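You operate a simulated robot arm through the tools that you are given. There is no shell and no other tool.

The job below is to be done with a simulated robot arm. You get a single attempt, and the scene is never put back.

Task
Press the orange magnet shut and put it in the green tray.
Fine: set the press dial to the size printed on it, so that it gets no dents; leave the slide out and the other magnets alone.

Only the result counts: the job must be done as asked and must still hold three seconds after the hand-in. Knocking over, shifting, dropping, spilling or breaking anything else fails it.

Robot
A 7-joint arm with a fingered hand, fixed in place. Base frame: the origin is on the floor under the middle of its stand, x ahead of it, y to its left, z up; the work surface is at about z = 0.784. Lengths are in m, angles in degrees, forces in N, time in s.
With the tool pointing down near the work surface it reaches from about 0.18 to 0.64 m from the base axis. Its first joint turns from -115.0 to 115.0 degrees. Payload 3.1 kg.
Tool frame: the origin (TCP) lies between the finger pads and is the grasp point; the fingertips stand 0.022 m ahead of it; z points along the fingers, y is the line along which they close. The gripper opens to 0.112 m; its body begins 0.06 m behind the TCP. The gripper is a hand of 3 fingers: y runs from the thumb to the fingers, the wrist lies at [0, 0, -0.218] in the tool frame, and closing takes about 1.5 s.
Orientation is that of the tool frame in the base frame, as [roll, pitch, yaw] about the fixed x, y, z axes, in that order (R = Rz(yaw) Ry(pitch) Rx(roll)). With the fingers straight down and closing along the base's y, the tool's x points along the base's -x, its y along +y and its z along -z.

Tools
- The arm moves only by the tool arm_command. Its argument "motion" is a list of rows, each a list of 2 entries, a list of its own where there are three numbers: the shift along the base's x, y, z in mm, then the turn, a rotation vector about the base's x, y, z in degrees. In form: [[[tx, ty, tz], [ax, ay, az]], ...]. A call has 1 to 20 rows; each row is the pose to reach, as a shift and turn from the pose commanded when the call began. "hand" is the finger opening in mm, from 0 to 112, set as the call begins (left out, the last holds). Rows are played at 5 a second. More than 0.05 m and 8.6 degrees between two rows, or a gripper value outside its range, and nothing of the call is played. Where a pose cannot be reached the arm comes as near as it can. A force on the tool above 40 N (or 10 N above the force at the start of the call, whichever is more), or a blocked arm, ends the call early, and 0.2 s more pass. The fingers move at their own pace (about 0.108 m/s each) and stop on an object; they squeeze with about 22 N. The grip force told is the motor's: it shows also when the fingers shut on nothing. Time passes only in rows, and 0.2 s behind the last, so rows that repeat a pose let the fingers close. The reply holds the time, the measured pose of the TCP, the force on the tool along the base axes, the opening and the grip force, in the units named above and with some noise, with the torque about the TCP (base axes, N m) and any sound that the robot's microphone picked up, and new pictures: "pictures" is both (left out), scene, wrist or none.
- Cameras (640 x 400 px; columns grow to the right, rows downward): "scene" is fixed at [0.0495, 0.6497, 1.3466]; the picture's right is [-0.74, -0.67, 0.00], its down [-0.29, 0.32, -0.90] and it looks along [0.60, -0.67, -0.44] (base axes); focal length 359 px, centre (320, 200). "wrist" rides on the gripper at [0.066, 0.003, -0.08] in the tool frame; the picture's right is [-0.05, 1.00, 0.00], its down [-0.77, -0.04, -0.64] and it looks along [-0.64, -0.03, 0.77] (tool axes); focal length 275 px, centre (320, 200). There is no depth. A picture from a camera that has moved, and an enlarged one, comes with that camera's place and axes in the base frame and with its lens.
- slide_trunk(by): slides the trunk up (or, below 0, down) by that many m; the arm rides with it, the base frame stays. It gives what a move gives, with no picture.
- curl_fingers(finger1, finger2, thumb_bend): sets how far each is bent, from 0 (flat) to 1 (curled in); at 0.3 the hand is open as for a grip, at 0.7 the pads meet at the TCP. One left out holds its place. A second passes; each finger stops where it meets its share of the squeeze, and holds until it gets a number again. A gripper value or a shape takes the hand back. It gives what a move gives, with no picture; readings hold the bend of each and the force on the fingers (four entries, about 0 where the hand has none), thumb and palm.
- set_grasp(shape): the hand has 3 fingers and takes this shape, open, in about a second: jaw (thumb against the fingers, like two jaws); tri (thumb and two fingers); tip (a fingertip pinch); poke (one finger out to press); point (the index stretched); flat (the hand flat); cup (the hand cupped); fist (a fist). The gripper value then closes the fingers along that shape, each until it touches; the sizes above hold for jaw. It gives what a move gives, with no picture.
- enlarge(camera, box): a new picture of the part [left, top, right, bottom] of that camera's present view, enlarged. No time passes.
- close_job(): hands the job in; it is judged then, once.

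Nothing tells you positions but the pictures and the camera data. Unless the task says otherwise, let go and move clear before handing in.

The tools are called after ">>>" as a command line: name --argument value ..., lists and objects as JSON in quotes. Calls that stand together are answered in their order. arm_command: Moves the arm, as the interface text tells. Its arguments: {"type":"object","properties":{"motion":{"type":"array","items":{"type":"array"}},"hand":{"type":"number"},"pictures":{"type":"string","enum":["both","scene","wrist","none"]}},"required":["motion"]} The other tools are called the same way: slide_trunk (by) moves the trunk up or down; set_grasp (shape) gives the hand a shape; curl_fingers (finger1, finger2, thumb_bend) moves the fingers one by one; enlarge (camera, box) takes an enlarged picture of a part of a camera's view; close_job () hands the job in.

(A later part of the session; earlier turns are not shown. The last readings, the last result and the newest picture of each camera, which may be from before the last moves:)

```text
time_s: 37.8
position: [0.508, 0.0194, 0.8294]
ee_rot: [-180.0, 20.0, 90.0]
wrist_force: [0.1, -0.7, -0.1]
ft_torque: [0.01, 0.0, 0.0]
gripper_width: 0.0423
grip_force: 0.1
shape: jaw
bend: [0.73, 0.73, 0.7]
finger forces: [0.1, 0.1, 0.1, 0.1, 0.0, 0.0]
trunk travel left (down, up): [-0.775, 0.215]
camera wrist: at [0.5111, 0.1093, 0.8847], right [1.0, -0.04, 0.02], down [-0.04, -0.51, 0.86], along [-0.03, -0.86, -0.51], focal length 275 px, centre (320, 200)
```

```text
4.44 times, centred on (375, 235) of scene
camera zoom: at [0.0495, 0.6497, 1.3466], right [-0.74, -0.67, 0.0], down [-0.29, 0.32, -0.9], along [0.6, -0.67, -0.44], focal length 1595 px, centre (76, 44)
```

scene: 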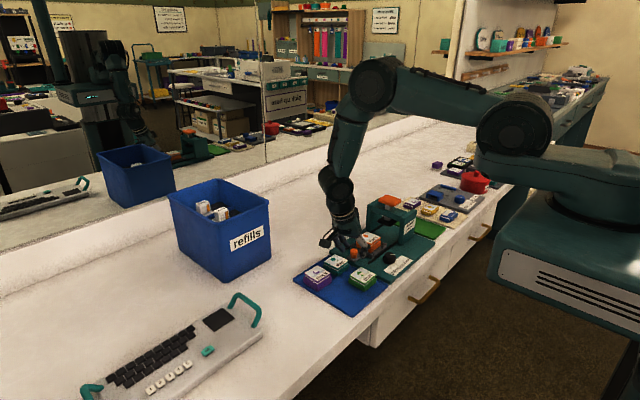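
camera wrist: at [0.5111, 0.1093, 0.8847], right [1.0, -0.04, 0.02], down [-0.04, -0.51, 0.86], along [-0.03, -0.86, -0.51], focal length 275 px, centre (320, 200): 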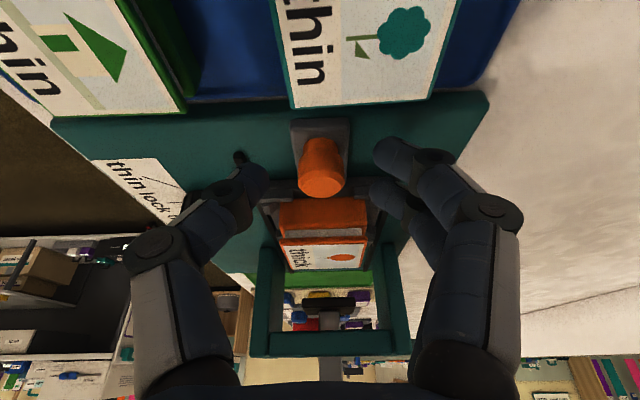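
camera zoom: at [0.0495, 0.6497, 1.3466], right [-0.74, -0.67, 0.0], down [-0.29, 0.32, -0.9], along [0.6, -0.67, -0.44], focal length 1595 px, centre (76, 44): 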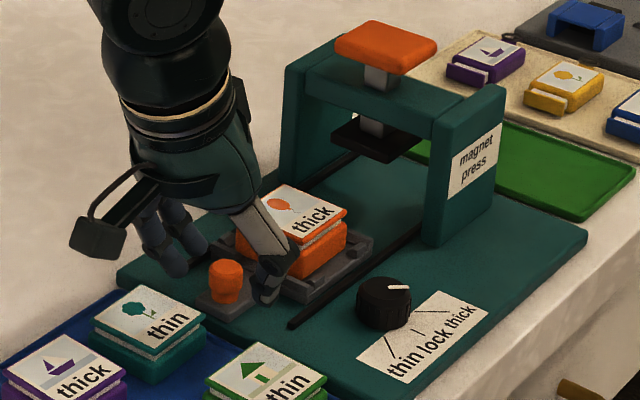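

The knob is between the thumb and both fingers. I close on it.

>>> arm_command --motion '[[[0, 0, 0], [0, 0, 0]], [[0, 0, 0], [0, 0, 0]], [[0, 0, 0], [0, 0, 0]], [[0, 0, 0], [0, 0, 0]], [[0, 0, 0], [0, 0, 0]], [[0, 0, 0], [0, 0, 0]]]' --hand 2

>>> enlarge --camera "wrist" --box '[200, 80, 440, 280]'

>>> enlarge --camera "scene" --box '[325, 190, 425, 280]'

```text
time_s: 39.2
position: [0.5081, 0.0202, 0.8308]
ee_rot: [180.0, 20.0, 89.9]
wrist_force: [0.6, -0.2, -1.8]
ft_torque: [0.0, -0.07, -0.01]
gripper_width: 0.011
grip_force: 22.1
shape: jaw
bend: [0.71, 0.72, 0.7]
finger forces: [9.0, 10.1, 0.0, 0.0, 19.2, 0.0]
trunk travel left (down, up): [-0.775, 0.215]
camera wrist: at [0.5112, 0.1093, 0.8846], right [1.0, -0.04, 0.02], down [-0.04, -0.51, 0.86], along [-0.03, -0.86, -0.51], focal length 275 px, centre (320, 200)
```

scene: 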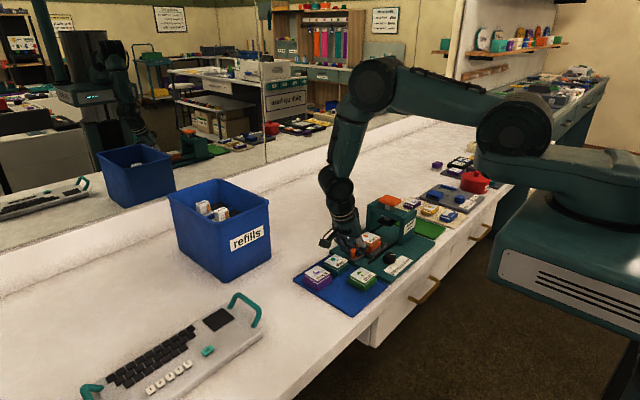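
wrist: 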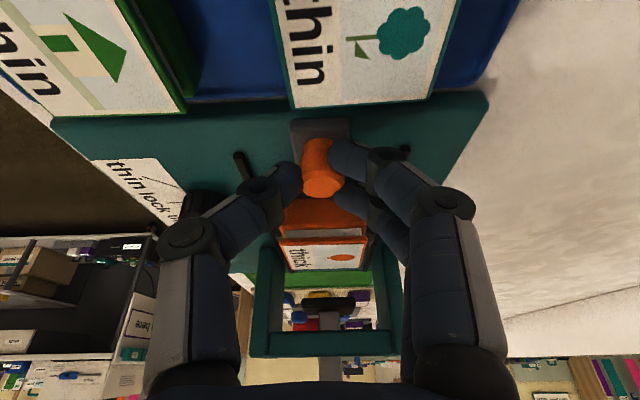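

```text
2.00 times, centred on (320, 180) of wrist
camera zoom: at [0.5112, 0.1093, 0.8846], right [1.0, -0.04, 0.02], down [-0.04, -0.51, 0.86], along [-0.03, -0.86, -0.51], focal length 551 px, centre (320, 240)
```

zoom: 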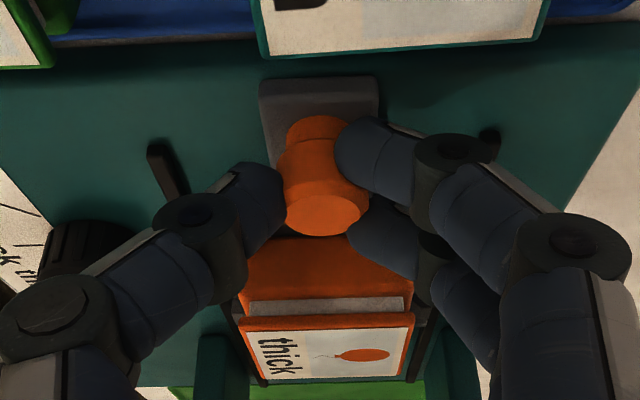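

```text
4.44 times, centred on (375, 235) of scene
camera zoom: at [0.0495, 0.6497, 1.3466], right [-0.74, -0.67, 0.0], down [-0.29, 0.32, -0.9], along [0.6, -0.67, -0.44], focal length 1595 px, centre (76, 44)
```

zoom: 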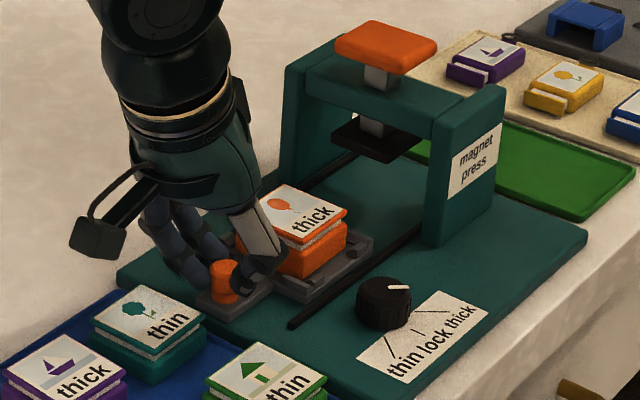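

The knob is gripped. I push the slide in toward the press, first 50 mm.

>>> arm_command --motion '[[[0, -5, 0], [0, 0, 0]], [[0, -12, 0], [0, 0, 0]], [[0, -20, 0], [0, 0, 0]], [[0, -30, 0], [0, 0, 0]], [[0, -40, 0], [0, 0, 0]], [[0, -50, 0], [0, 0, 0]], [[0, -50, 0], [0, 0, 0]]]'

>>> enlarge --camera "scene" --box '[325, 190, 425, 280]'

```text
time_s: 40.8
position: [0.5081, -0.032, 0.831]
ee_rot: [-179.9, 20.0, 90.0]
wrist_force: [-4.9, -0.2, -8.6]
ft_torque: [0.08, -0.01, -0.04]
gripper_width: 0.0104
grip_force: 21.9
shape: jaw
bend: [0.71, 0.72, 0.7]
finger forces: [8.7, 8.6, 0.0, 0.0, 21.9, 0.0]
trunk travel left (down, up): [-0.775, 0.215]
camera wrist: at [0.5121, 0.0588, 0.8854], right [1.0, -0.04, 0.01], down [-0.04, -0.51, 0.86], along [-0.03, -0.86, -0.51], focal length 275 px, centre (320, 200)
```

scene: 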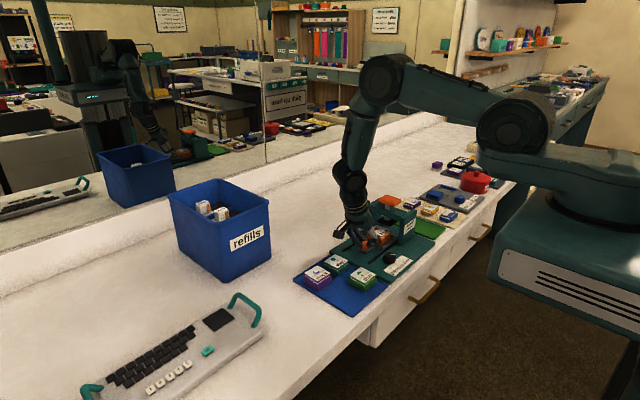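
wrist: 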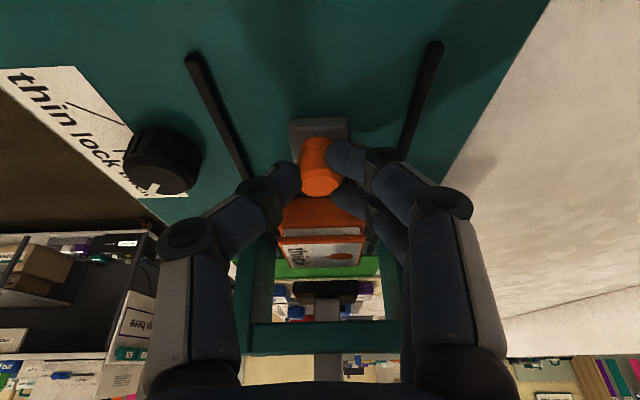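

```text
4.44 times, centred on (375, 235) of scene
camera zoom: at [0.0495, 0.6497, 1.3466], right [-0.74, -0.67, 0.0], down [-0.29, 0.32, -0.9], along [0.6, -0.67, -0.44], focal length 1595 px, centre (76, 44)
```

zoom: 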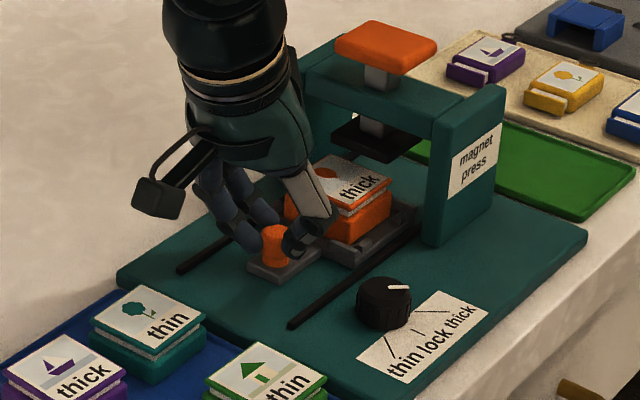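

The slide moves freely. I check the clearance between the lid and the ram foot before going on.

>>> enlarge --camera "wrist" --box '[240, 180, 420, 340]'

>>> enlarge --camera "scene" --box '[375, 195, 435, 245]'

```text
2.50 times, centred on (330, 260) of wrist
camera zoom: at [0.5121, 0.0588, 0.8854], right [1.0, -0.04, 0.01], down [-0.04, -0.51, 0.86], along [-0.03, -0.86, -0.51], focal length 688 px, centre (295, 50)
```

zoom: 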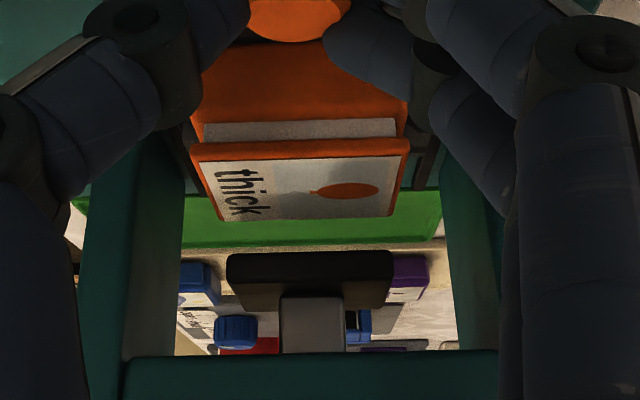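

```text
8.00 times, centred on (405, 220) of scene
camera zoom: at [0.0495, 0.6497, 1.3466], right [-0.74, -0.67, 0.0], down [-0.29, 0.32, -0.9], along [0.6, -0.67, -0.44], focal length 2871 px, centre (-360, 40)
```

zoom: 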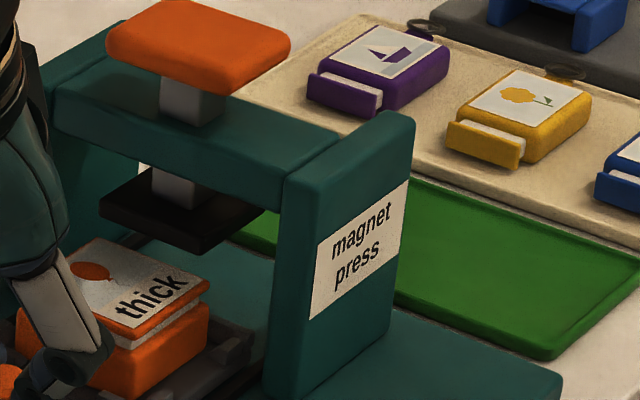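

The lid clears the ram foot by about 7 mm. I push on another 40 mm.

>>> arm_command --motion '[[[0, -8, 0], [0, 0, 0]], [[0, -16, 0], [0, 0, 0]], [[0, -24, 0], [0, 0, 0]], [[0, -32, 0], [0, 0, 0]], [[0, -40, 0], [0, 0, 0]], [[0, -40, 0], [0, 0, 0]]]'

>>> enlarge --camera "scene" --box '[345, 185, 435, 260]'

>>> enlarge --camera "wrist" --box '[220, 150, 430, 360]'

```text
time_s: 42.2
position: [0.508, -0.0704, 0.8315]
ee_rot: [180.0, 20.0, 90.1]
wrist_force: [0.5, 2.1, -0.8]
ft_torque: [0.09, -0.16, 0.02]
gripper_width: 0.0099
grip_force: 22.5
shape: jaw
bend: [0.71, 0.72, 0.7]
finger forces: [12.0, 10.2, 0.1, 0.0, 20.2, 0.0]
trunk travel left (down, up): [-0.775, 0.215]
camera wrist: at [0.5118, 0.0196, 0.8855], right [1.0, -0.04, 0.02], down [-0.04, -0.51, 0.86], along [-0.03, -0.86, -0.51], focal length 275 px, centre (320, 200)
```

scene: 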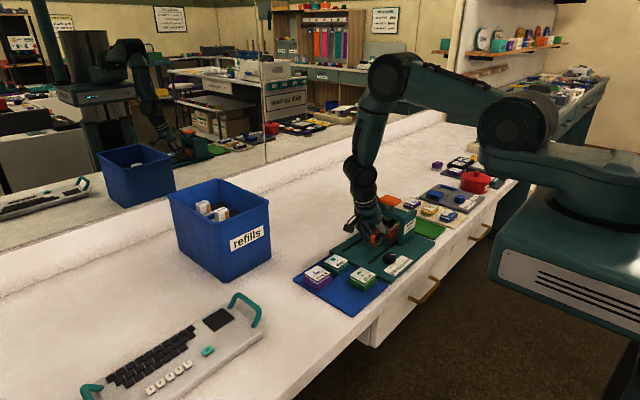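
wrist: 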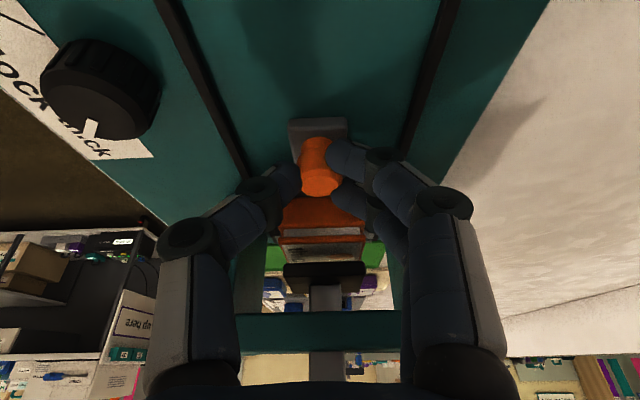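

```text
5.33 times, centred on (390, 222) of scene
camera zoom: at [0.0495, 0.6497, 1.3466], right [-0.74, -0.67, 0.0], down [-0.29, 0.32, -0.9], along [0.6, -0.67, -0.44], focal length 1914 px, centre (-53, 80)
```

zoom: 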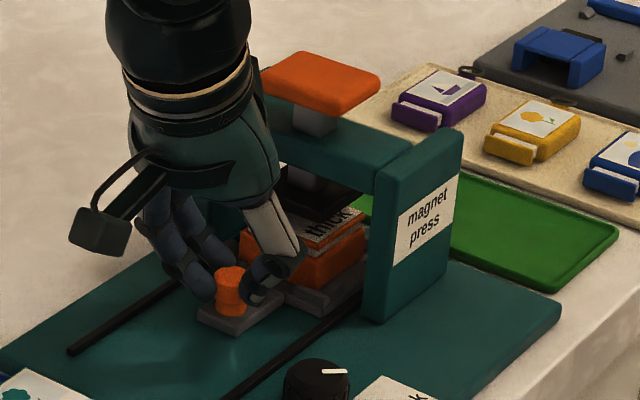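

```text
1.90 times, centred on (325, 255) of wrist
camera zoom: at [0.5118, 0.0196, 0.8855], right [1.0, -0.04, 0.02], down [-0.04, -0.51, 0.86], along [-0.03, -0.86, -0.51], focal length 524 px, centre (310, 95)
```

zoom: 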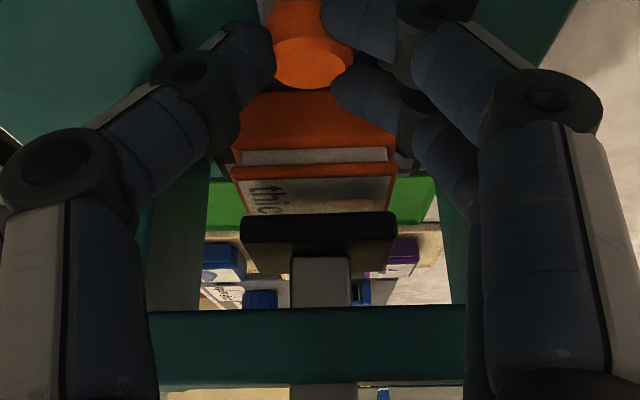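

Still free. I push on in small steps to find the end stop.

>>> arm_command --motion '[[[0, -3, 0], [0, 0, 0]], [[0, -6, 0], [0, 0, 0]], [[0, -9, 0], [0, 0, 0]], [[0, -12, 0], [0, 0, 0]], [[0, -12, 0], [0, 0, 0]]]' --pictures "wrist"

>>> enlarge --camera "wrist" --box '[220, 150, 430, 360]'

>>> enlarge --camera "scene" --box '[345, 185, 435, 260]'

```text
time_s: 43.4
position: [0.5075, -0.0765, 0.8316]
ee_rot: [179.9, 20.0, 90.0]
wrist_force: [-0.9, 33.4, -1.2]
ft_torque: [0.56, -0.02, 0.1]
gripper_width: 0.01
grip_force: 22.0
shape: jaw
bend: [0.72, 0.75, 0.7]
finger forces: [27.2, 6.7, 0.1, 0.0, 18.3, 0.0]
trunk travel left (down, up): [-0.775, 0.215]
camera wrist: at [0.5108, 0.013, 0.8854], right [1.0, -0.04, 0.02], down [-0.04, -0.51, 0.86], along [-0.03, -0.86, -0.51], focal length 275 px, centre (320, 200)
```

wrist: 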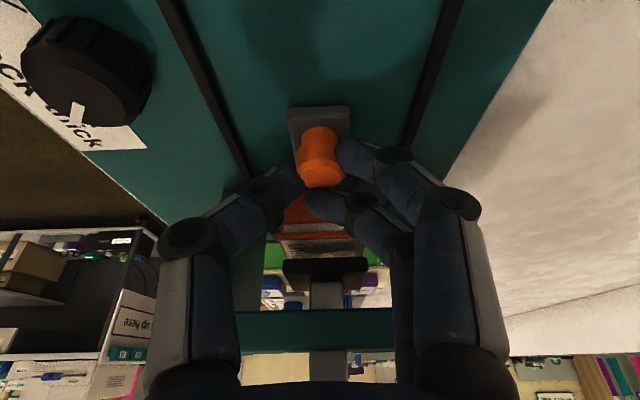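

```text
1.90 times, centred on (325, 255) of wrist
camera zoom: at [0.5108, 0.013, 0.8854], right [1.0, -0.04, 0.02], down [-0.04, -0.51, 0.86], along [-0.03, -0.86, -0.51], focal length 524 px, centre (310, 95)
```

zoom: 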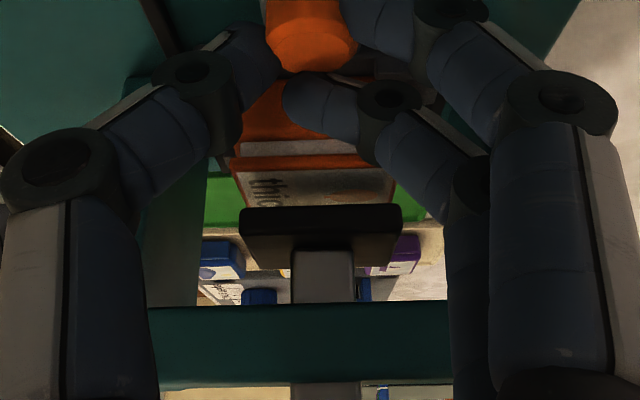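

```text
5.33 times, centred on (390, 222) of scene
camera zoom: at [0.0495, 0.6497, 1.3466], right [-0.74, -0.67, 0.0], down [-0.29, 0.32, -0.9], along [0.6, -0.67, -0.44], focal length 1914 px, centre (-53, 80)
```

zoom: 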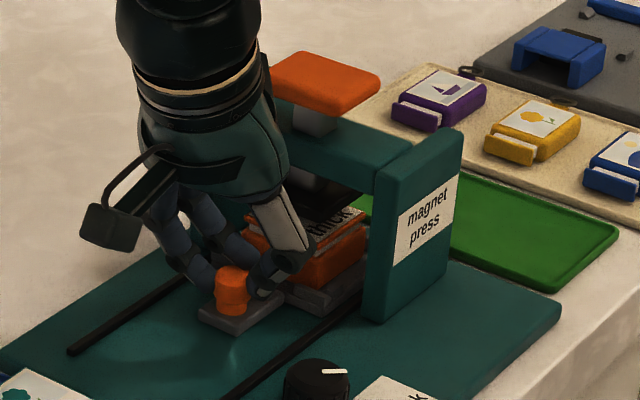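

The slide hit its end stop (33 N) after about 90 mm travel and the fingers slid a little past the knob. I unload, open the fingers and lift away to look.

>>> arm_command --motion '[[[0, 3, 0], [0, 0, 0]], [[0, 5, 0], [0, 0, 0]], [[0, 5, 0], [0, 0, 0]]]' --pictures "none"

>>> arm_command --motion '[[[0, 0, 0], [0, 0, 0]], [[0, 0, 0], [0, 0, 0]], [[0, 0, 0], [0, 0, 0]], [[0, 0, 0], [0, 0, 0]], [[0, 0, 0], [0, 0, 0]]]' --hand 46 --pictures "wrist"

>>> enlarge --camera "wrist" --box '[200, 80, 440, 280]'

>>> enlarge --camera "scene" --box '[345, 185, 435, 260]'

```text
time_s: 44.2
position: [0.5074, -0.0768, 0.8314]
ee_rot: [179.9, 20.2, 90.0]
wrist_force: [0.3, 17.6, 3.6]
ft_torque: [0.31, -0.06, 0.1]
gripper_width: 0.0105
grip_force: 21.4
shape: jaw
bend: [0.72, 0.74, 0.7]
finger forces: [27.0, 21.2, 0.0, 0.1, 17.8, 0.0]
trunk travel left (down, up): [-0.775, 0.215]
```

```text
time_s: 45.4
position: [0.508, -0.0776, 0.8315]
ee_rot: [-179.9, 20.1, 89.9]
wrist_force: [-0.1, 0.0, -0.3]
ft_torque: [-0.01, -0.01, 0.01]
gripper_width: 0.0454
grip_force: 0.1
shape: jaw
bend: [0.73, 0.73, 0.7]
finger forces: [0.0, 0.1, 0.1, 0.0, 0.1, 0.0]
trunk travel left (down, up): [-0.775, 0.215]
camera wrist: at [0.5111, 0.0122, 0.8849], right [1.0, -0.04, 0.02], down [-0.04, -0.51, 0.86], along [-0.03, -0.86, -0.51], focal length 275 px, centre (320, 200)
```

wrist: 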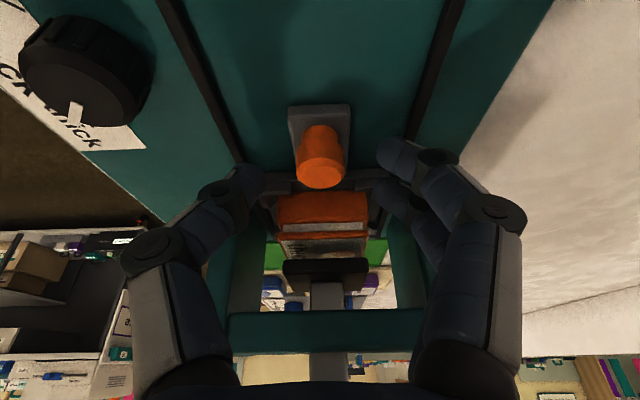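

```text
2.00 times, centred on (320, 180) of wrist
camera zoom: at [0.5111, 0.0122, 0.8849], right [1.0, -0.04, 0.02], down [-0.04, -0.51, 0.86], along [-0.03, -0.86, -0.51], focal length 551 px, centre (320, 240)
```

zoom: 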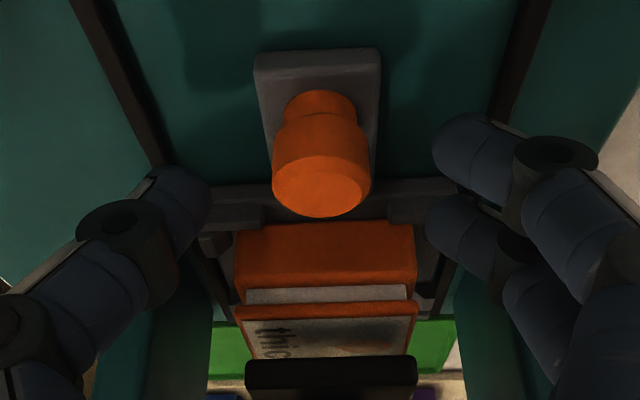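

```text
5.33 times, centred on (390, 222) of scene
camera zoom: at [0.0495, 0.6497, 1.3466], right [-0.74, -0.67, 0.0], down [-0.29, 0.32, -0.9], along [0.6, -0.67, -0.44], focal length 1914 px, centre (-53, 80)
```

zoom: 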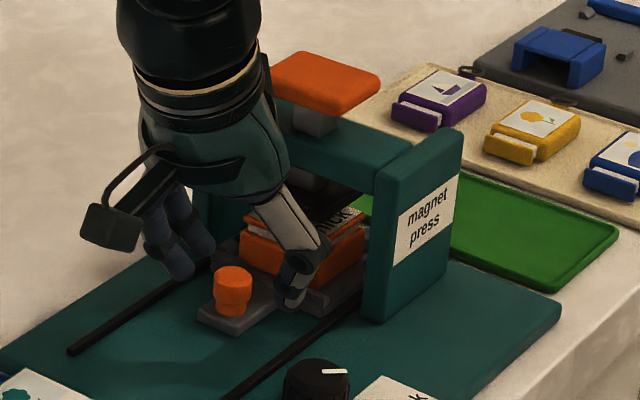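

The slide looks nearly fully under the ram. I lift up and back for a clear view.

>>> arm_command --motion '[[[0, 0, 8], [0, 0, 0]], [[0, 4, 25], [0, 0, 0]], [[0, 20, 55], [0, 0, 0]], [[0, 50, 90], [6, 0, 0]], [[0, 80, 120], [13, 0, 0]], [[0, 100, 140], [20, 0, 0]], [[0, 100, 140], [20, 0, 0]]]'

>>> enlarge --camera "wrist" --box '[220, 80, 420, 260]'

>>> enlarge --camera "scene" --box '[345, 185, 435, 260]'

```text
time_s: 47.0
position: [0.507, 0.025, 0.9711]
ee_rot: [-180.0, 0.0, 90.0]
wrist_force: [-0.5, 0.2, -0.3]
ft_torque: [-0.01, 0.0, -0.01]
gripper_width: 0.0457
grip_force: 0.0
shape: jaw
bend: [0.73, 0.73, 0.7]
finger forces: [0.0, 0.0, 0.0, 0.0, 0.0, 0.0]
trunk travel left (down, up): [-0.775, 0.215]
camera wrist: at [0.5106, 0.0905, 1.0529], right [1.0, -0.05, 0.0], down [-0.04, -0.77, 0.64], along [-0.03, -0.63, -0.77], focal length 275 px, centre (320, 200)
```

scene: 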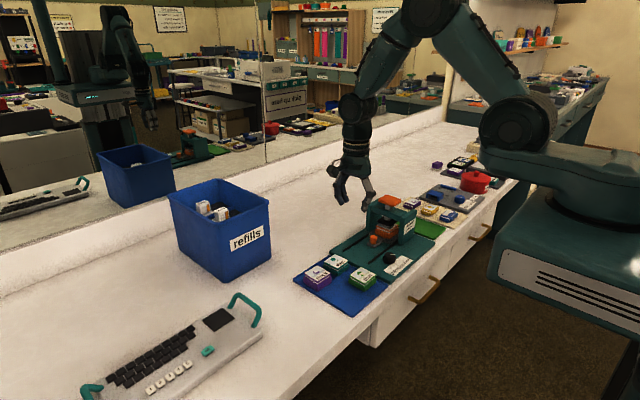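
wrist: 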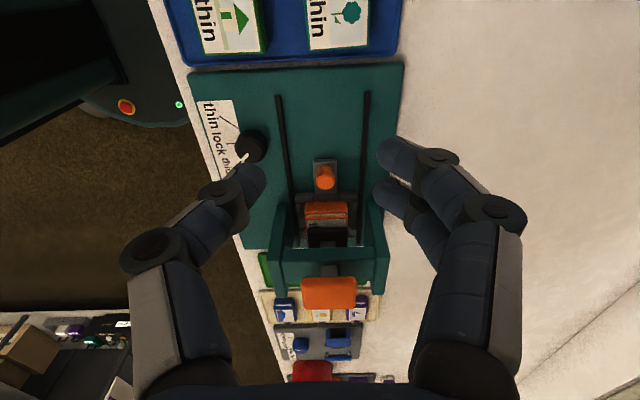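

```text
2.22 times, centred on (320, 170) of wrist
camera zoom: at [0.5106, 0.0905, 1.0529], right [1.0, -0.05, 0.0], down [-0.04, -0.77, 0.64], along [-0.03, -0.63, -0.77], focal length 612 px, centre (320, 267)
```

zoom: 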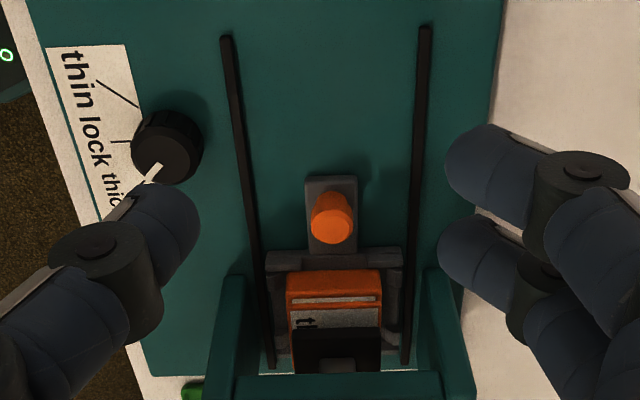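

```text
5.33 times, centred on (390, 222) of scene
camera zoom: at [0.0495, 0.6497, 1.3466], right [-0.74, -0.67, 0.0], down [-0.29, 0.32, -0.9], along [0.6, -0.67, -0.44], focal length 1914 px, centre (-53, 80)
```

zoom: 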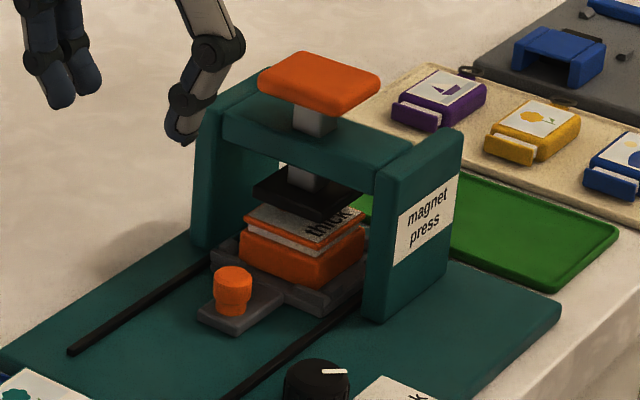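

The slide is at its stop with the magnet under the ram (magnet centre about y -0.143). The pad top is near (0.508, -0.146, 0.909); I go above it and make a fist to see which shape presses best.

>>> arm_command --motion '[[[0.5, -20, 20], [0, 0, 0]], [[1, -55, 45], [0, 0, 0]], [[1.5, -95, 60], [0, 0, 0]], [[1.5, -135, 60], [0, 0, 0]], [[1.5, -169, 60], [0, 0, 0]], [[1.5, -169, 60], [0, 0, 0]]]' --pictures "none"

>>> set_grasp --shape "fist"

>>> arm_command --motion '[[[0, 0, 0], [0, 0, 0]]]'

>>> enlarge --camera "scene" --box '[330, 110, 450, 220]'

```text
time_s: 48.4
position: [0.509, -0.1476, 1.0325]
ee_rot: [180.0, 0.0, 90.0]
wrist_force: [-1.2, -0.2, 0.8]
ft_torque: [0.0, -0.01, 0.02]
gripper_width: 0.0455
grip_force: 0.1
shape: jaw
bend: [0.73, 0.73, 0.7]
finger forces: [0.0, 0.0, 0.1, 0.0, 0.1, 0.0]
trunk travel left (down, up): [-0.775, 0.215]
```

```text
time_s: 49.3
position: [0.5089, -0.1473, 1.031]
ee_rot: [-180.0, 0.0, 90.0]
wrist_force: [-0.3, -0.2, 0.2]
ft_torque: [-0.02, 0.03, -0.01]
gripper_width: 0.0003
grip_force: 0.1
shape: fist
bend: [1.0, 1.0, 0.54]
finger forces: [0.1, 0.0, 0.0, 0.1, 0.0, 0.0]
trunk travel left (down, up): [-0.775, 0.215]
```

```text
time_s: 49.7
position: [0.5096, -0.1468, 1.0329]
ee_rot: [179.9, 0.0, 90.0]
wrist_force: [0.5, -0.1, -0.3]
ft_torque: [-0.01, 0.0, 0.02]
gripper_width: 0.0
grip_force: 0.0
shape: fist
bend: [1.0, 1.0, 0.54]
finger forces: [0.1, 0.0, 0.0, 0.0, 0.0, 0.0]
trunk travel left (down, up): [-0.775, 0.215]
camera wrist: at [0.5134, -0.0811, 1.1131], right [1.0, -0.05, 0.0], down [-0.04, -0.77, 0.64], along [-0.03, -0.64, -0.77], focal length 275 px, centre (320, 200)
```

scene: 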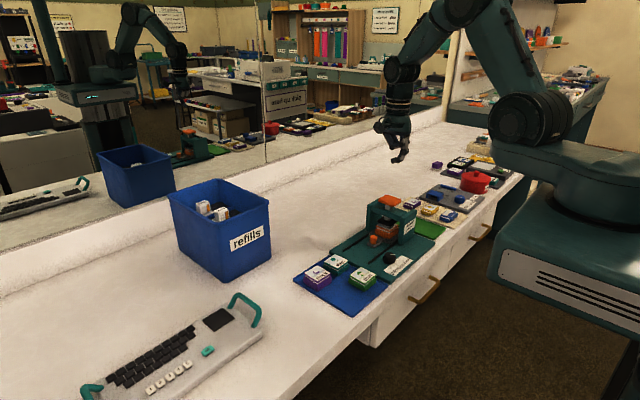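
wrist: 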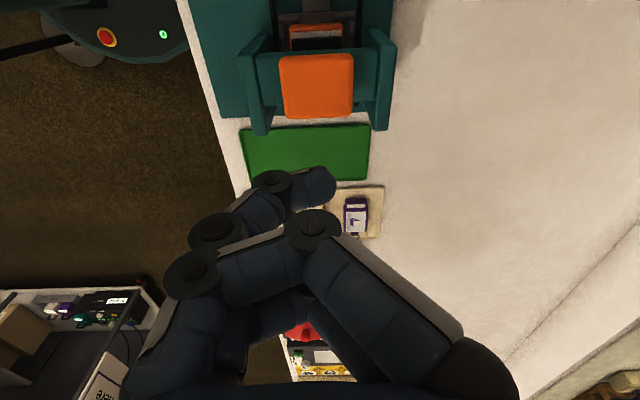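

```text
3.64 times, centred on (390, 165) of scene
camera zoom: at [0.0495, 0.6497, 1.3466], right [-0.74, -0.67, 0.0], down [-0.29, 0.32, -0.9], along [0.6, -0.67, -0.44], focal length 1305 px, centre (66, 327)
```

zoom: 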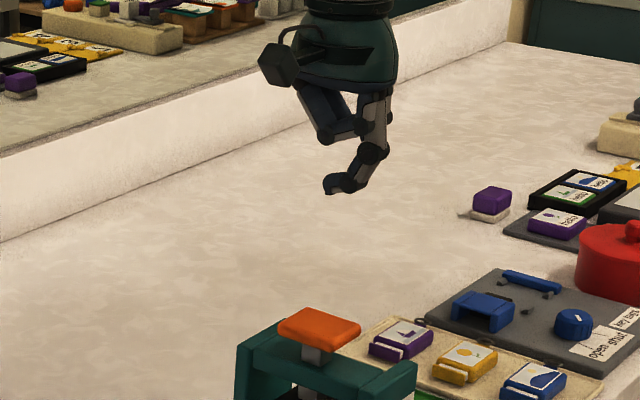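

The fist leaves the thumb lowest, which isn't a solid presser. I try the "poke" shape and compare.

>>> set_grasp --shape "poke"

>>> arm_command --motion '[[[0, 0, 0], [0, 0, 0]]]'

>>> enlarge --camera "scene" --box '[330, 110, 450, 220]'

```text
time_s: 50.6
position: [0.5094, -0.1476, 1.0322]
ee_rot: [180.0, 0.0, 90.0]
wrist_force: [-1.8, -0.1, 0.6]
ft_torque: [-0.03, -0.02, -0.04]
gripper_width: 0.0
grip_force: 0.1
shape: poke
bend: [1.0, 1.0, 0.46]
finger forces: [0.0, 0.1, 0.1, 0.1, 0.0, 0.0]
trunk travel left (down, up): [-0.775, 0.215]
```

```text
time_s: 51.0
position: [0.5097, -0.1468, 1.0317]
ee_rot: [-180.0, 0.1, 90.1]
wrist_force: [-0.7, 0.1, 0.2]
ft_torque: [0.02, -0.01, -0.02]
gripper_width: 0.0
grip_force: 0.0
shape: poke
bend: [1.0, 1.0, 0.46]
finger forces: [0.1, 0.0, 0.0, 0.0, 0.0, 0.1]
trunk travel left (down, up): [-0.775, 0.215]
camera wrist: at [0.5134, -0.081, 1.1131], right [1.0, -0.05, 0.0], down [-0.04, -0.77, 0.64], along [-0.03, -0.64, -0.77], focal length 275 px, centre (320, 200)
```

scene: 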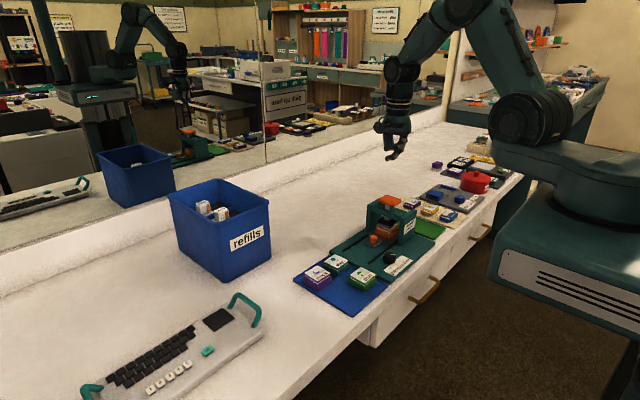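
wrist: 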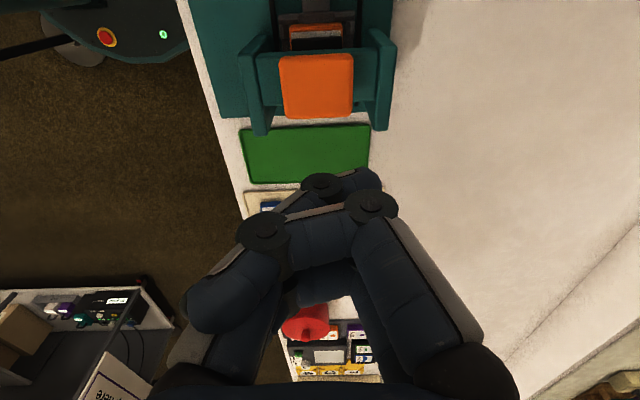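

```text
3.64 times, centred on (390, 165) of scene
camera zoom: at [0.0495, 0.6497, 1.3466], right [-0.74, -0.67, 0.0], down [-0.29, 0.32, -0.9], along [0.6, -0.67, -0.44], focal length 1305 px, centre (66, 327)
```

zoom: 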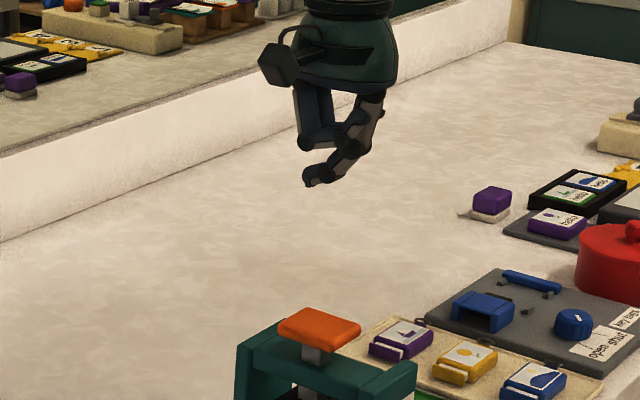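

Poke has the thumb slanting across, also not ideal. I go back to jaw with fingers shut together and check the tips.

>>> set_grasp --shape "jaw"

>>> arm_command --motion '[[[0, 0, 0], [0, 0, 0]], [[0, 0, 0], [0, 0, 0]], [[0, 0, 0], [0, 0, 0]], [[0, 0, 0], [0, 0, 0]], [[0, 0, 0], [0, 0, 0]], [[0, 0, 0], [0, 0, 0]], [[0, 0, 0], [0, 0, 0]]]' --hand 0

>>> enlarge --camera "scene" --box '[330, 110, 450, 220]'

>>> enlarge --camera "wrist" --box '[200, 20, 440, 220]'

```text
time_s: 51.9
position: [0.5093, -0.1464, 1.0307]
ee_rot: [-180.0, 0.1, 90.0]
wrist_force: [-0.4, 0.3, -0.1]
ft_torque: [0.02, -0.01, -0.01]
gripper_width: 0.1121
grip_force: 0.0
shape: jaw
bend: [0.3, 0.3, 0.3]
finger forces: [0.1, 0.1, 0.0, 0.0, 0.0, 0.1]
trunk travel left (down, up): [-0.775, 0.215]
```

```text
time_s: 53.5
position: [0.5105, -0.1473, 1.0316]
ee_rot: [180.0, 0.0, 90.1]
wrist_force: [-0.6, 1.0, -0.5]
ft_torque: [-0.03, -0.02, 0.01]
gripper_width: 0.0004
grip_force: 21.8
shape: jaw
bend: [0.66, 0.66, 0.74]
finger forces: [0.0, 0.0, 0.0, 0.1, 0.0, 0.0]
trunk travel left (down, up): [-0.775, 0.215]
camera wrist: at [0.5134, -0.081, 1.1131], right [1.0, -0.05, 0.0], down [-0.04, -0.77, 0.64], along [-0.03, -0.64, -0.77], focal length 275 px, centre (320, 200)
```

scene: 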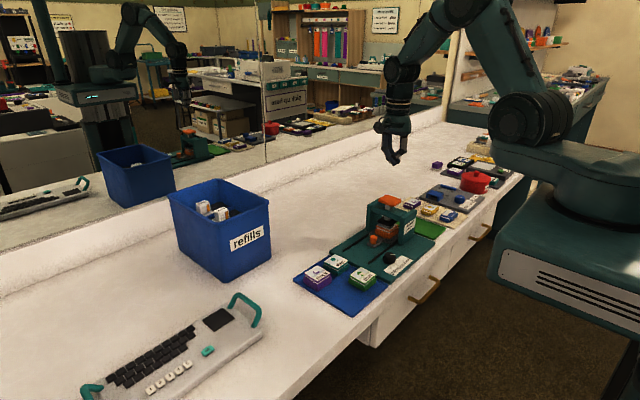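
wrist: 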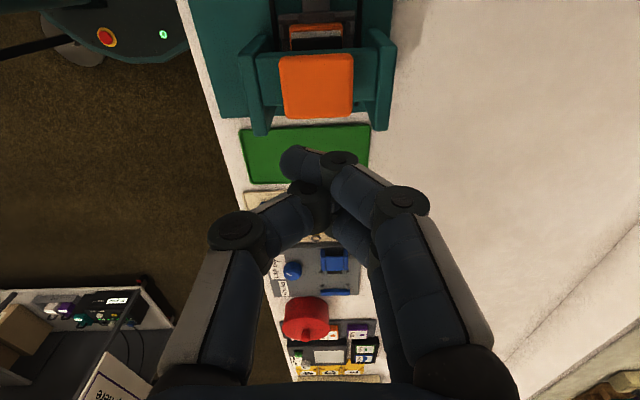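

```text
3.64 times, centred on (390, 165) of scene
camera zoom: at [0.0495, 0.6497, 1.3466], right [-0.74, -0.67, 0.0], down [-0.29, 0.32, -0.9], along [0.6, -0.67, -0.44], focal length 1305 px, centre (66, 327)
```

zoom: 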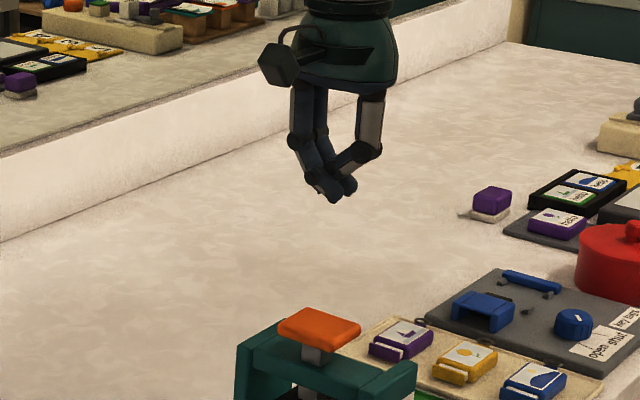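

```text
2.00 times, centred on (320, 120) of wrist
camera zoom: at [0.5134, -0.081, 1.1131], right [1.0, -0.05, 0.0], down [-0.04, -0.77, 0.64], along [-0.03, -0.64, -0.77], focal length 551 px, centre (320, 360)
```

zoom: 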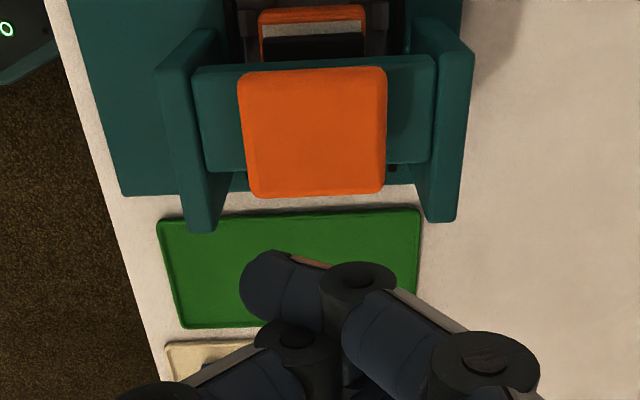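

Closed jaw gives a compact cluster of tips right under the TCP, which suits pressing. The pad centre is about (0.509, -0.146); the green tray spans x 0.40–0.57, y -0.315 to -0.232. I descend to just above the pad.

>>> arm_command --motion '[[[0, 0, -30], [0, 0, 0]], [[0, 0, -60], [0, 0, 0]], [[0, 0, -75], [0, 0, 0]], [[0, 0, -85], [0, 0, 0]], [[0, 0, -85], [0, 0, 0]]]'

>>> enlarge --camera "wrist" --box '[200, 60, 440, 260]'

>>> enlarge --camera "scene" --box '[340, 160, 440, 250]'

```text
time_s: 54.7
position: [0.51, -0.1453, 0.9464]
ee_rot: [179.9, 0.0, 90.1]
wrist_force: [0.0, 0.0, -0.4]
ft_torque: [0.0, -0.02, 0.01]
gripper_width: 0.0003
grip_force: 22.1
shape: jaw
bend: [0.66, 0.66, 0.74]
finger forces: [0.0, 0.1, 0.0, 0.0, 0.0, 0.0]
trunk travel left (down, up): [-0.775, 0.215]
camera wrist: at [0.5135, -0.0799, 1.0279], right [1.0, -0.05, 0.0], down [-0.04, -0.77, 0.64], along [-0.03, -0.64, -0.77], focal length 275 px, centre (320, 200)
```

scene: 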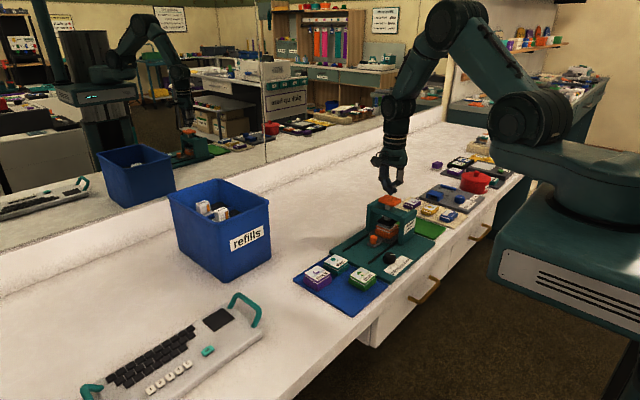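
wrist: 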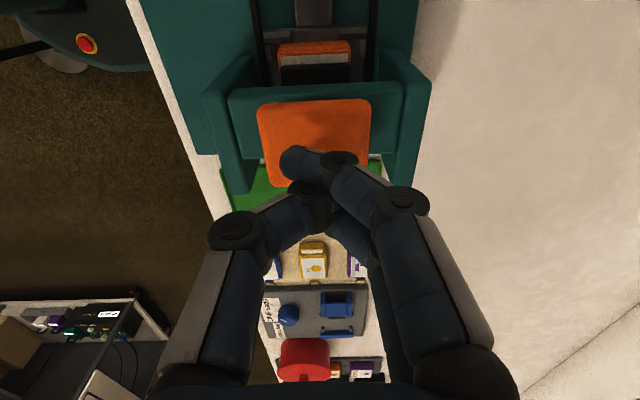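

```text
2.00 times, centred on (320, 160) of wrist
camera zoom: at [0.5135, -0.0799, 1.0279], right [1.0, -0.05, 0.0], down [-0.04, -0.77, 0.64], along [-0.03, -0.64, -0.77], focal length 551 px, centre (320, 280)
```

zoom: 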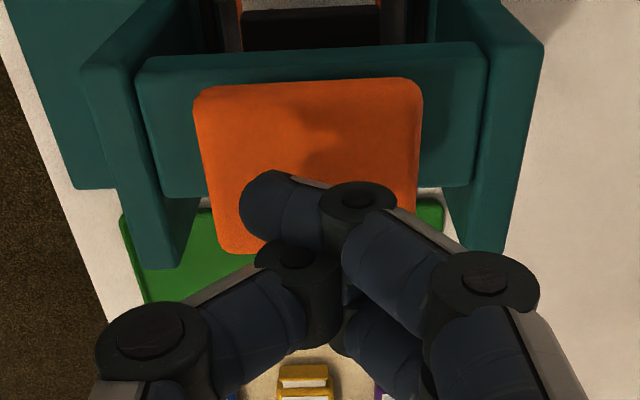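

```text
4.44 times, centred on (390, 205) of scene
camera zoom: at [0.0495, 0.6497, 1.3466], right [-0.74, -0.67, 0.0], down [-0.29, 0.32, -0.9], along [0.6, -0.67, -0.44], focal length 1595 px, centre (9, 178)
```

zoom: 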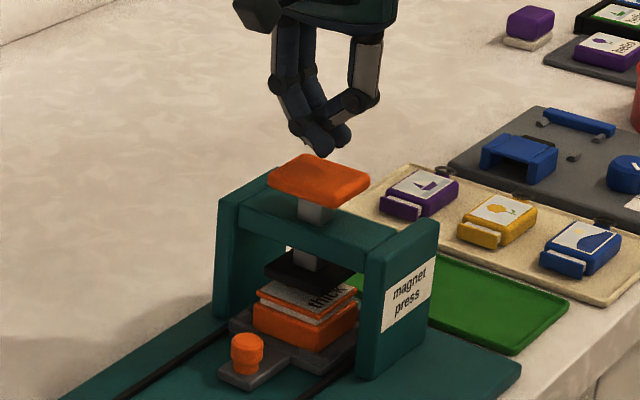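

The tips are centred over the pad, about 20 mm above it. I press down in small steps, watching the force.

>>> arm_command --motion '[[[0, 0, -8], [0, 0, 0]], [[0, 0, -15], [0, 0, 0]], [[0, 0, -19], [0, 0, 0]], [[0, 0, -22], [0, 0, 0]], [[0, 0, -25], [0, 0, 0]], [[0, 0, -28], [0, 0, 0]], [[0, 0, -28], [0, 0, 0]]]' --pictures "scene"

>>> enlarge --camera "scene" --box '[340, 160, 440, 250]'

```text
time_s: 56.3
position: [0.5094, -0.1465, 0.9197]
ee_rot: [179.8, 0.0, 89.9]
wrist_force: [-0.3, 0.4, 9.6]
ft_torque: [0.01, 0.01, 0.03]
gripper_width: 0.0002
grip_force: 22.0
shape: jaw
bend: [0.67, 0.67, 0.75]
finger forces: [0.1, 0.0, 0.0, 0.0, 0.0, 0.0]
trunk travel left (down, up): [-0.775, 0.215]
```

scene: 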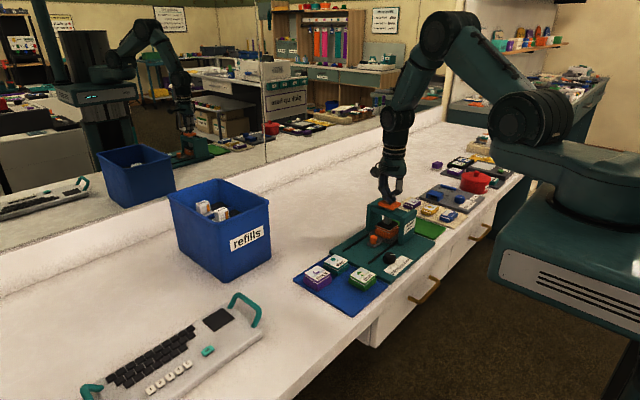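

```text
4.44 times, centred on (390, 205) of scene
camera zoom: at [0.0495, 0.6497, 1.3466], right [-0.74, -0.67, 0.0], down [-0.29, 0.32, -0.9], along [0.6, -0.67, -0.44], focal length 1595 px, centre (9, 178)
```

zoom: 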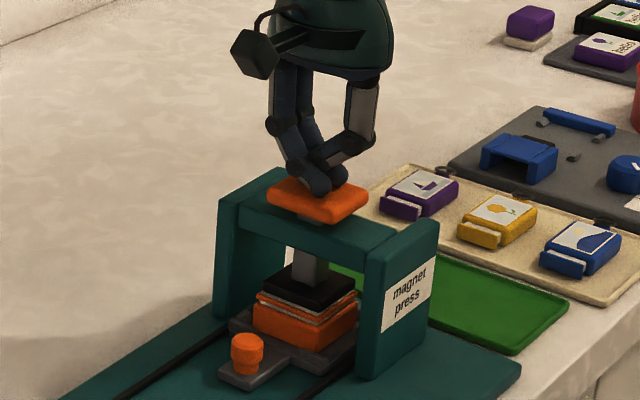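

The ram is moving down against a spring (about 10 N) and the foot has reached the lid. I keep pressing in small steps.

>>> arm_command --motion '[[[0, 0, -2], [0, 0, 0]], [[0, 0, -4], [0, 0, 0]], [[0, 0, -6], [0, 0, 0]], [[0, 0, -6], [0, 0, 0]]]' --pictures "scene"

>>> enlarge --camera "scene" --box '[360, 190, 420, 245]'

```text
time_s: 57.3
position: [0.5068, -0.1455, 0.9133]
ee_rot: [179.6, 0.1, 90.0]
wrist_force: [2.1, -2.0, 29.1]
ft_torque: [-0.01, 0.0, -0.02]
gripper_width: 0.0002
grip_force: 22.3
shape: jaw
bend: [0.7, 0.7, 0.76]
finger forces: [9.7, 9.6, 0.0, 0.0, 30.1, 0.0]
trunk travel left (down, up): [-0.775, 0.215]
```

scene: 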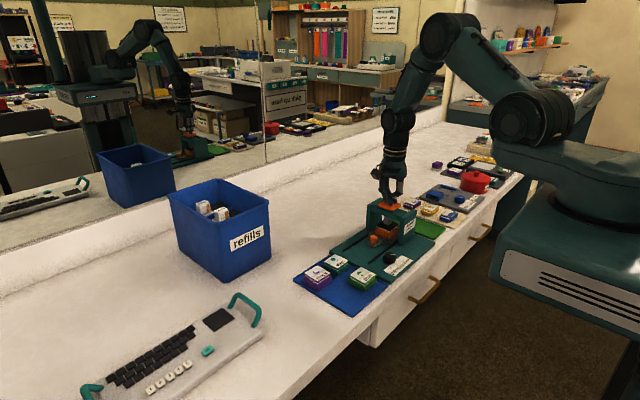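

```text
7.27 times, centred on (390, 218) of scene
camera zoom: at [0.0495, 0.6497, 1.3466], right [-0.74, -0.67, 0.0], down [-0.29, 0.32, -0.9], along [0.6, -0.67, -0.44], focal length 2610 px, centre (-189, 73)
```

zoom: 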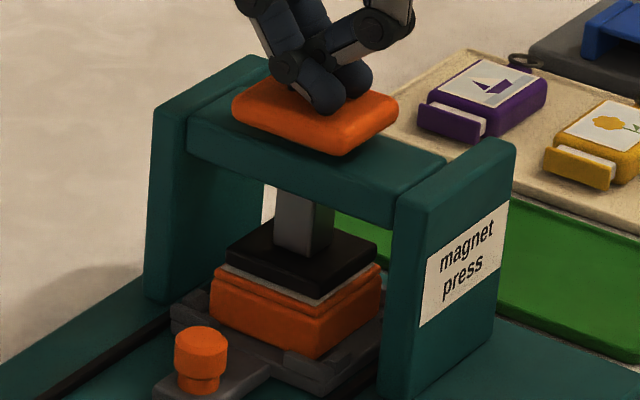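

Now at 29 N; the gap between lid and base looks nearly closed. I zoom in to check.

>>> enlarge --camera "scene" --box '[385, 215, 415, 242]'

>>> enlarge --camera "wrist" --box '[240, 0, 400, 140]'

```text
14.81 times, centred on (400, 228) of scene
camera zoom: at [0.0495, 0.6497, 1.3466], right [-0.74, -0.67, 0.0], down [-0.29, 0.32, -0.9], along [0.6, -0.67, -0.44], focal length 5317 px, centre (-865, -222)
```

zoom: 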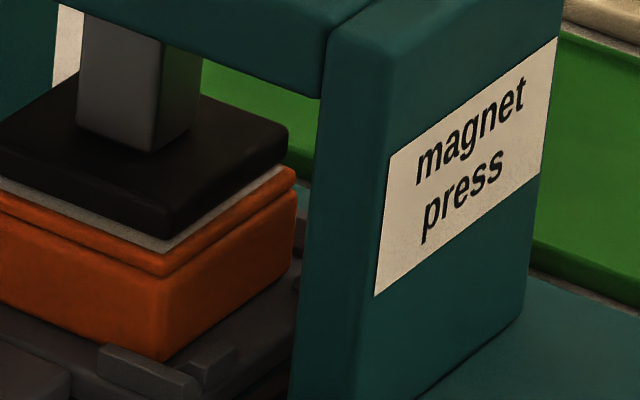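

```text
2.86 times, centred on (320, 70) of wrist
camera zoom: at [0.5107, -0.0797, 0.9958], right [1.0, -0.05, 0.0], down [-0.04, -0.77, 0.64], along [-0.03, -0.64, -0.77], focal length 786 px, centre (320, 571)
```

zoom: 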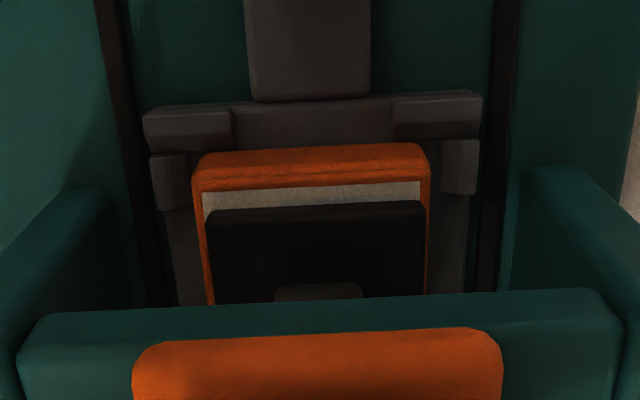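

The white gap is gone: the lid looks closed onto the base. I press slightly more to make sure it is latched against the thick stop.

>>> arm_command --motion '[[[0, 0, -1], [0, 0, 0]], [[0, 0, -2], [0, 0, 0]], [[0, 0, -2], [0, 0, 0]], [[0, 0, -2], [0, 0, 0]]]' --pictures "scene"

>>> enlarge --camera "scene" --box '[385, 215, 415, 242]'

```text
time_s: 57.9
position: [0.5066, -0.1455, 0.9137]
ee_rot: [179.5, 0.2, 90.1]
wrist_force: [-6.1, 1.2, 27.3]
ft_torque: [0.0, 0.05, 0.01]
gripper_width: 0.0001
grip_force: 22.3
shape: jaw
bend: [0.7, 0.7, 0.77]
finger forces: [7.8, 7.4, 0.0, 0.0, 33.9, 0.1]
trunk travel left (down, up): [-0.775, 0.215]
stopped in row 2: the force on the tool passed its limit at 41 N (the readings are from after the stop); the commanded pose is now the measured one
```

scene: 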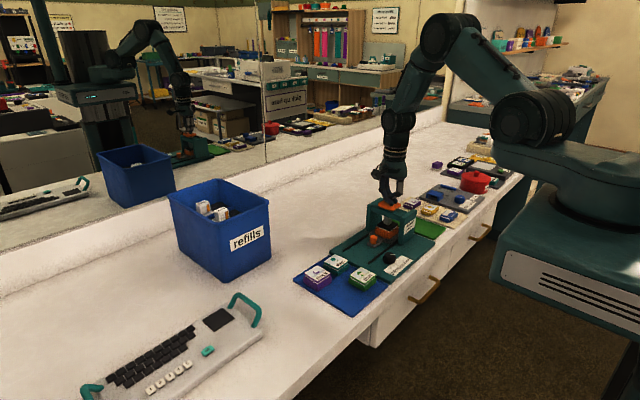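

```text
14.81 times, centred on (400, 228) of scene
camera zoom: at [0.0495, 0.6497, 1.3466], right [-0.74, -0.67, 0.0], down [-0.29, 0.32, -0.9], along [0.6, -0.67, -0.44], focal length 5317 px, centre (-865, -222)
```

zoom: 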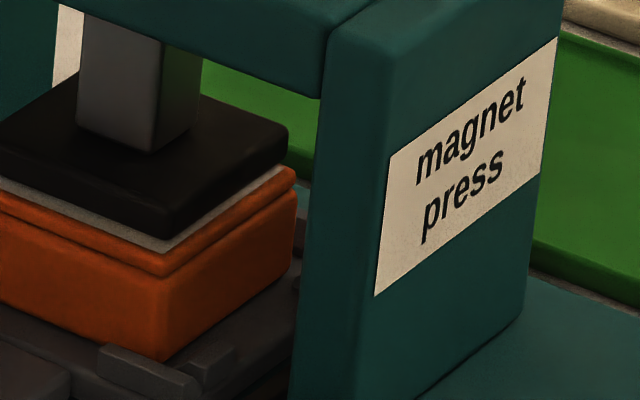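

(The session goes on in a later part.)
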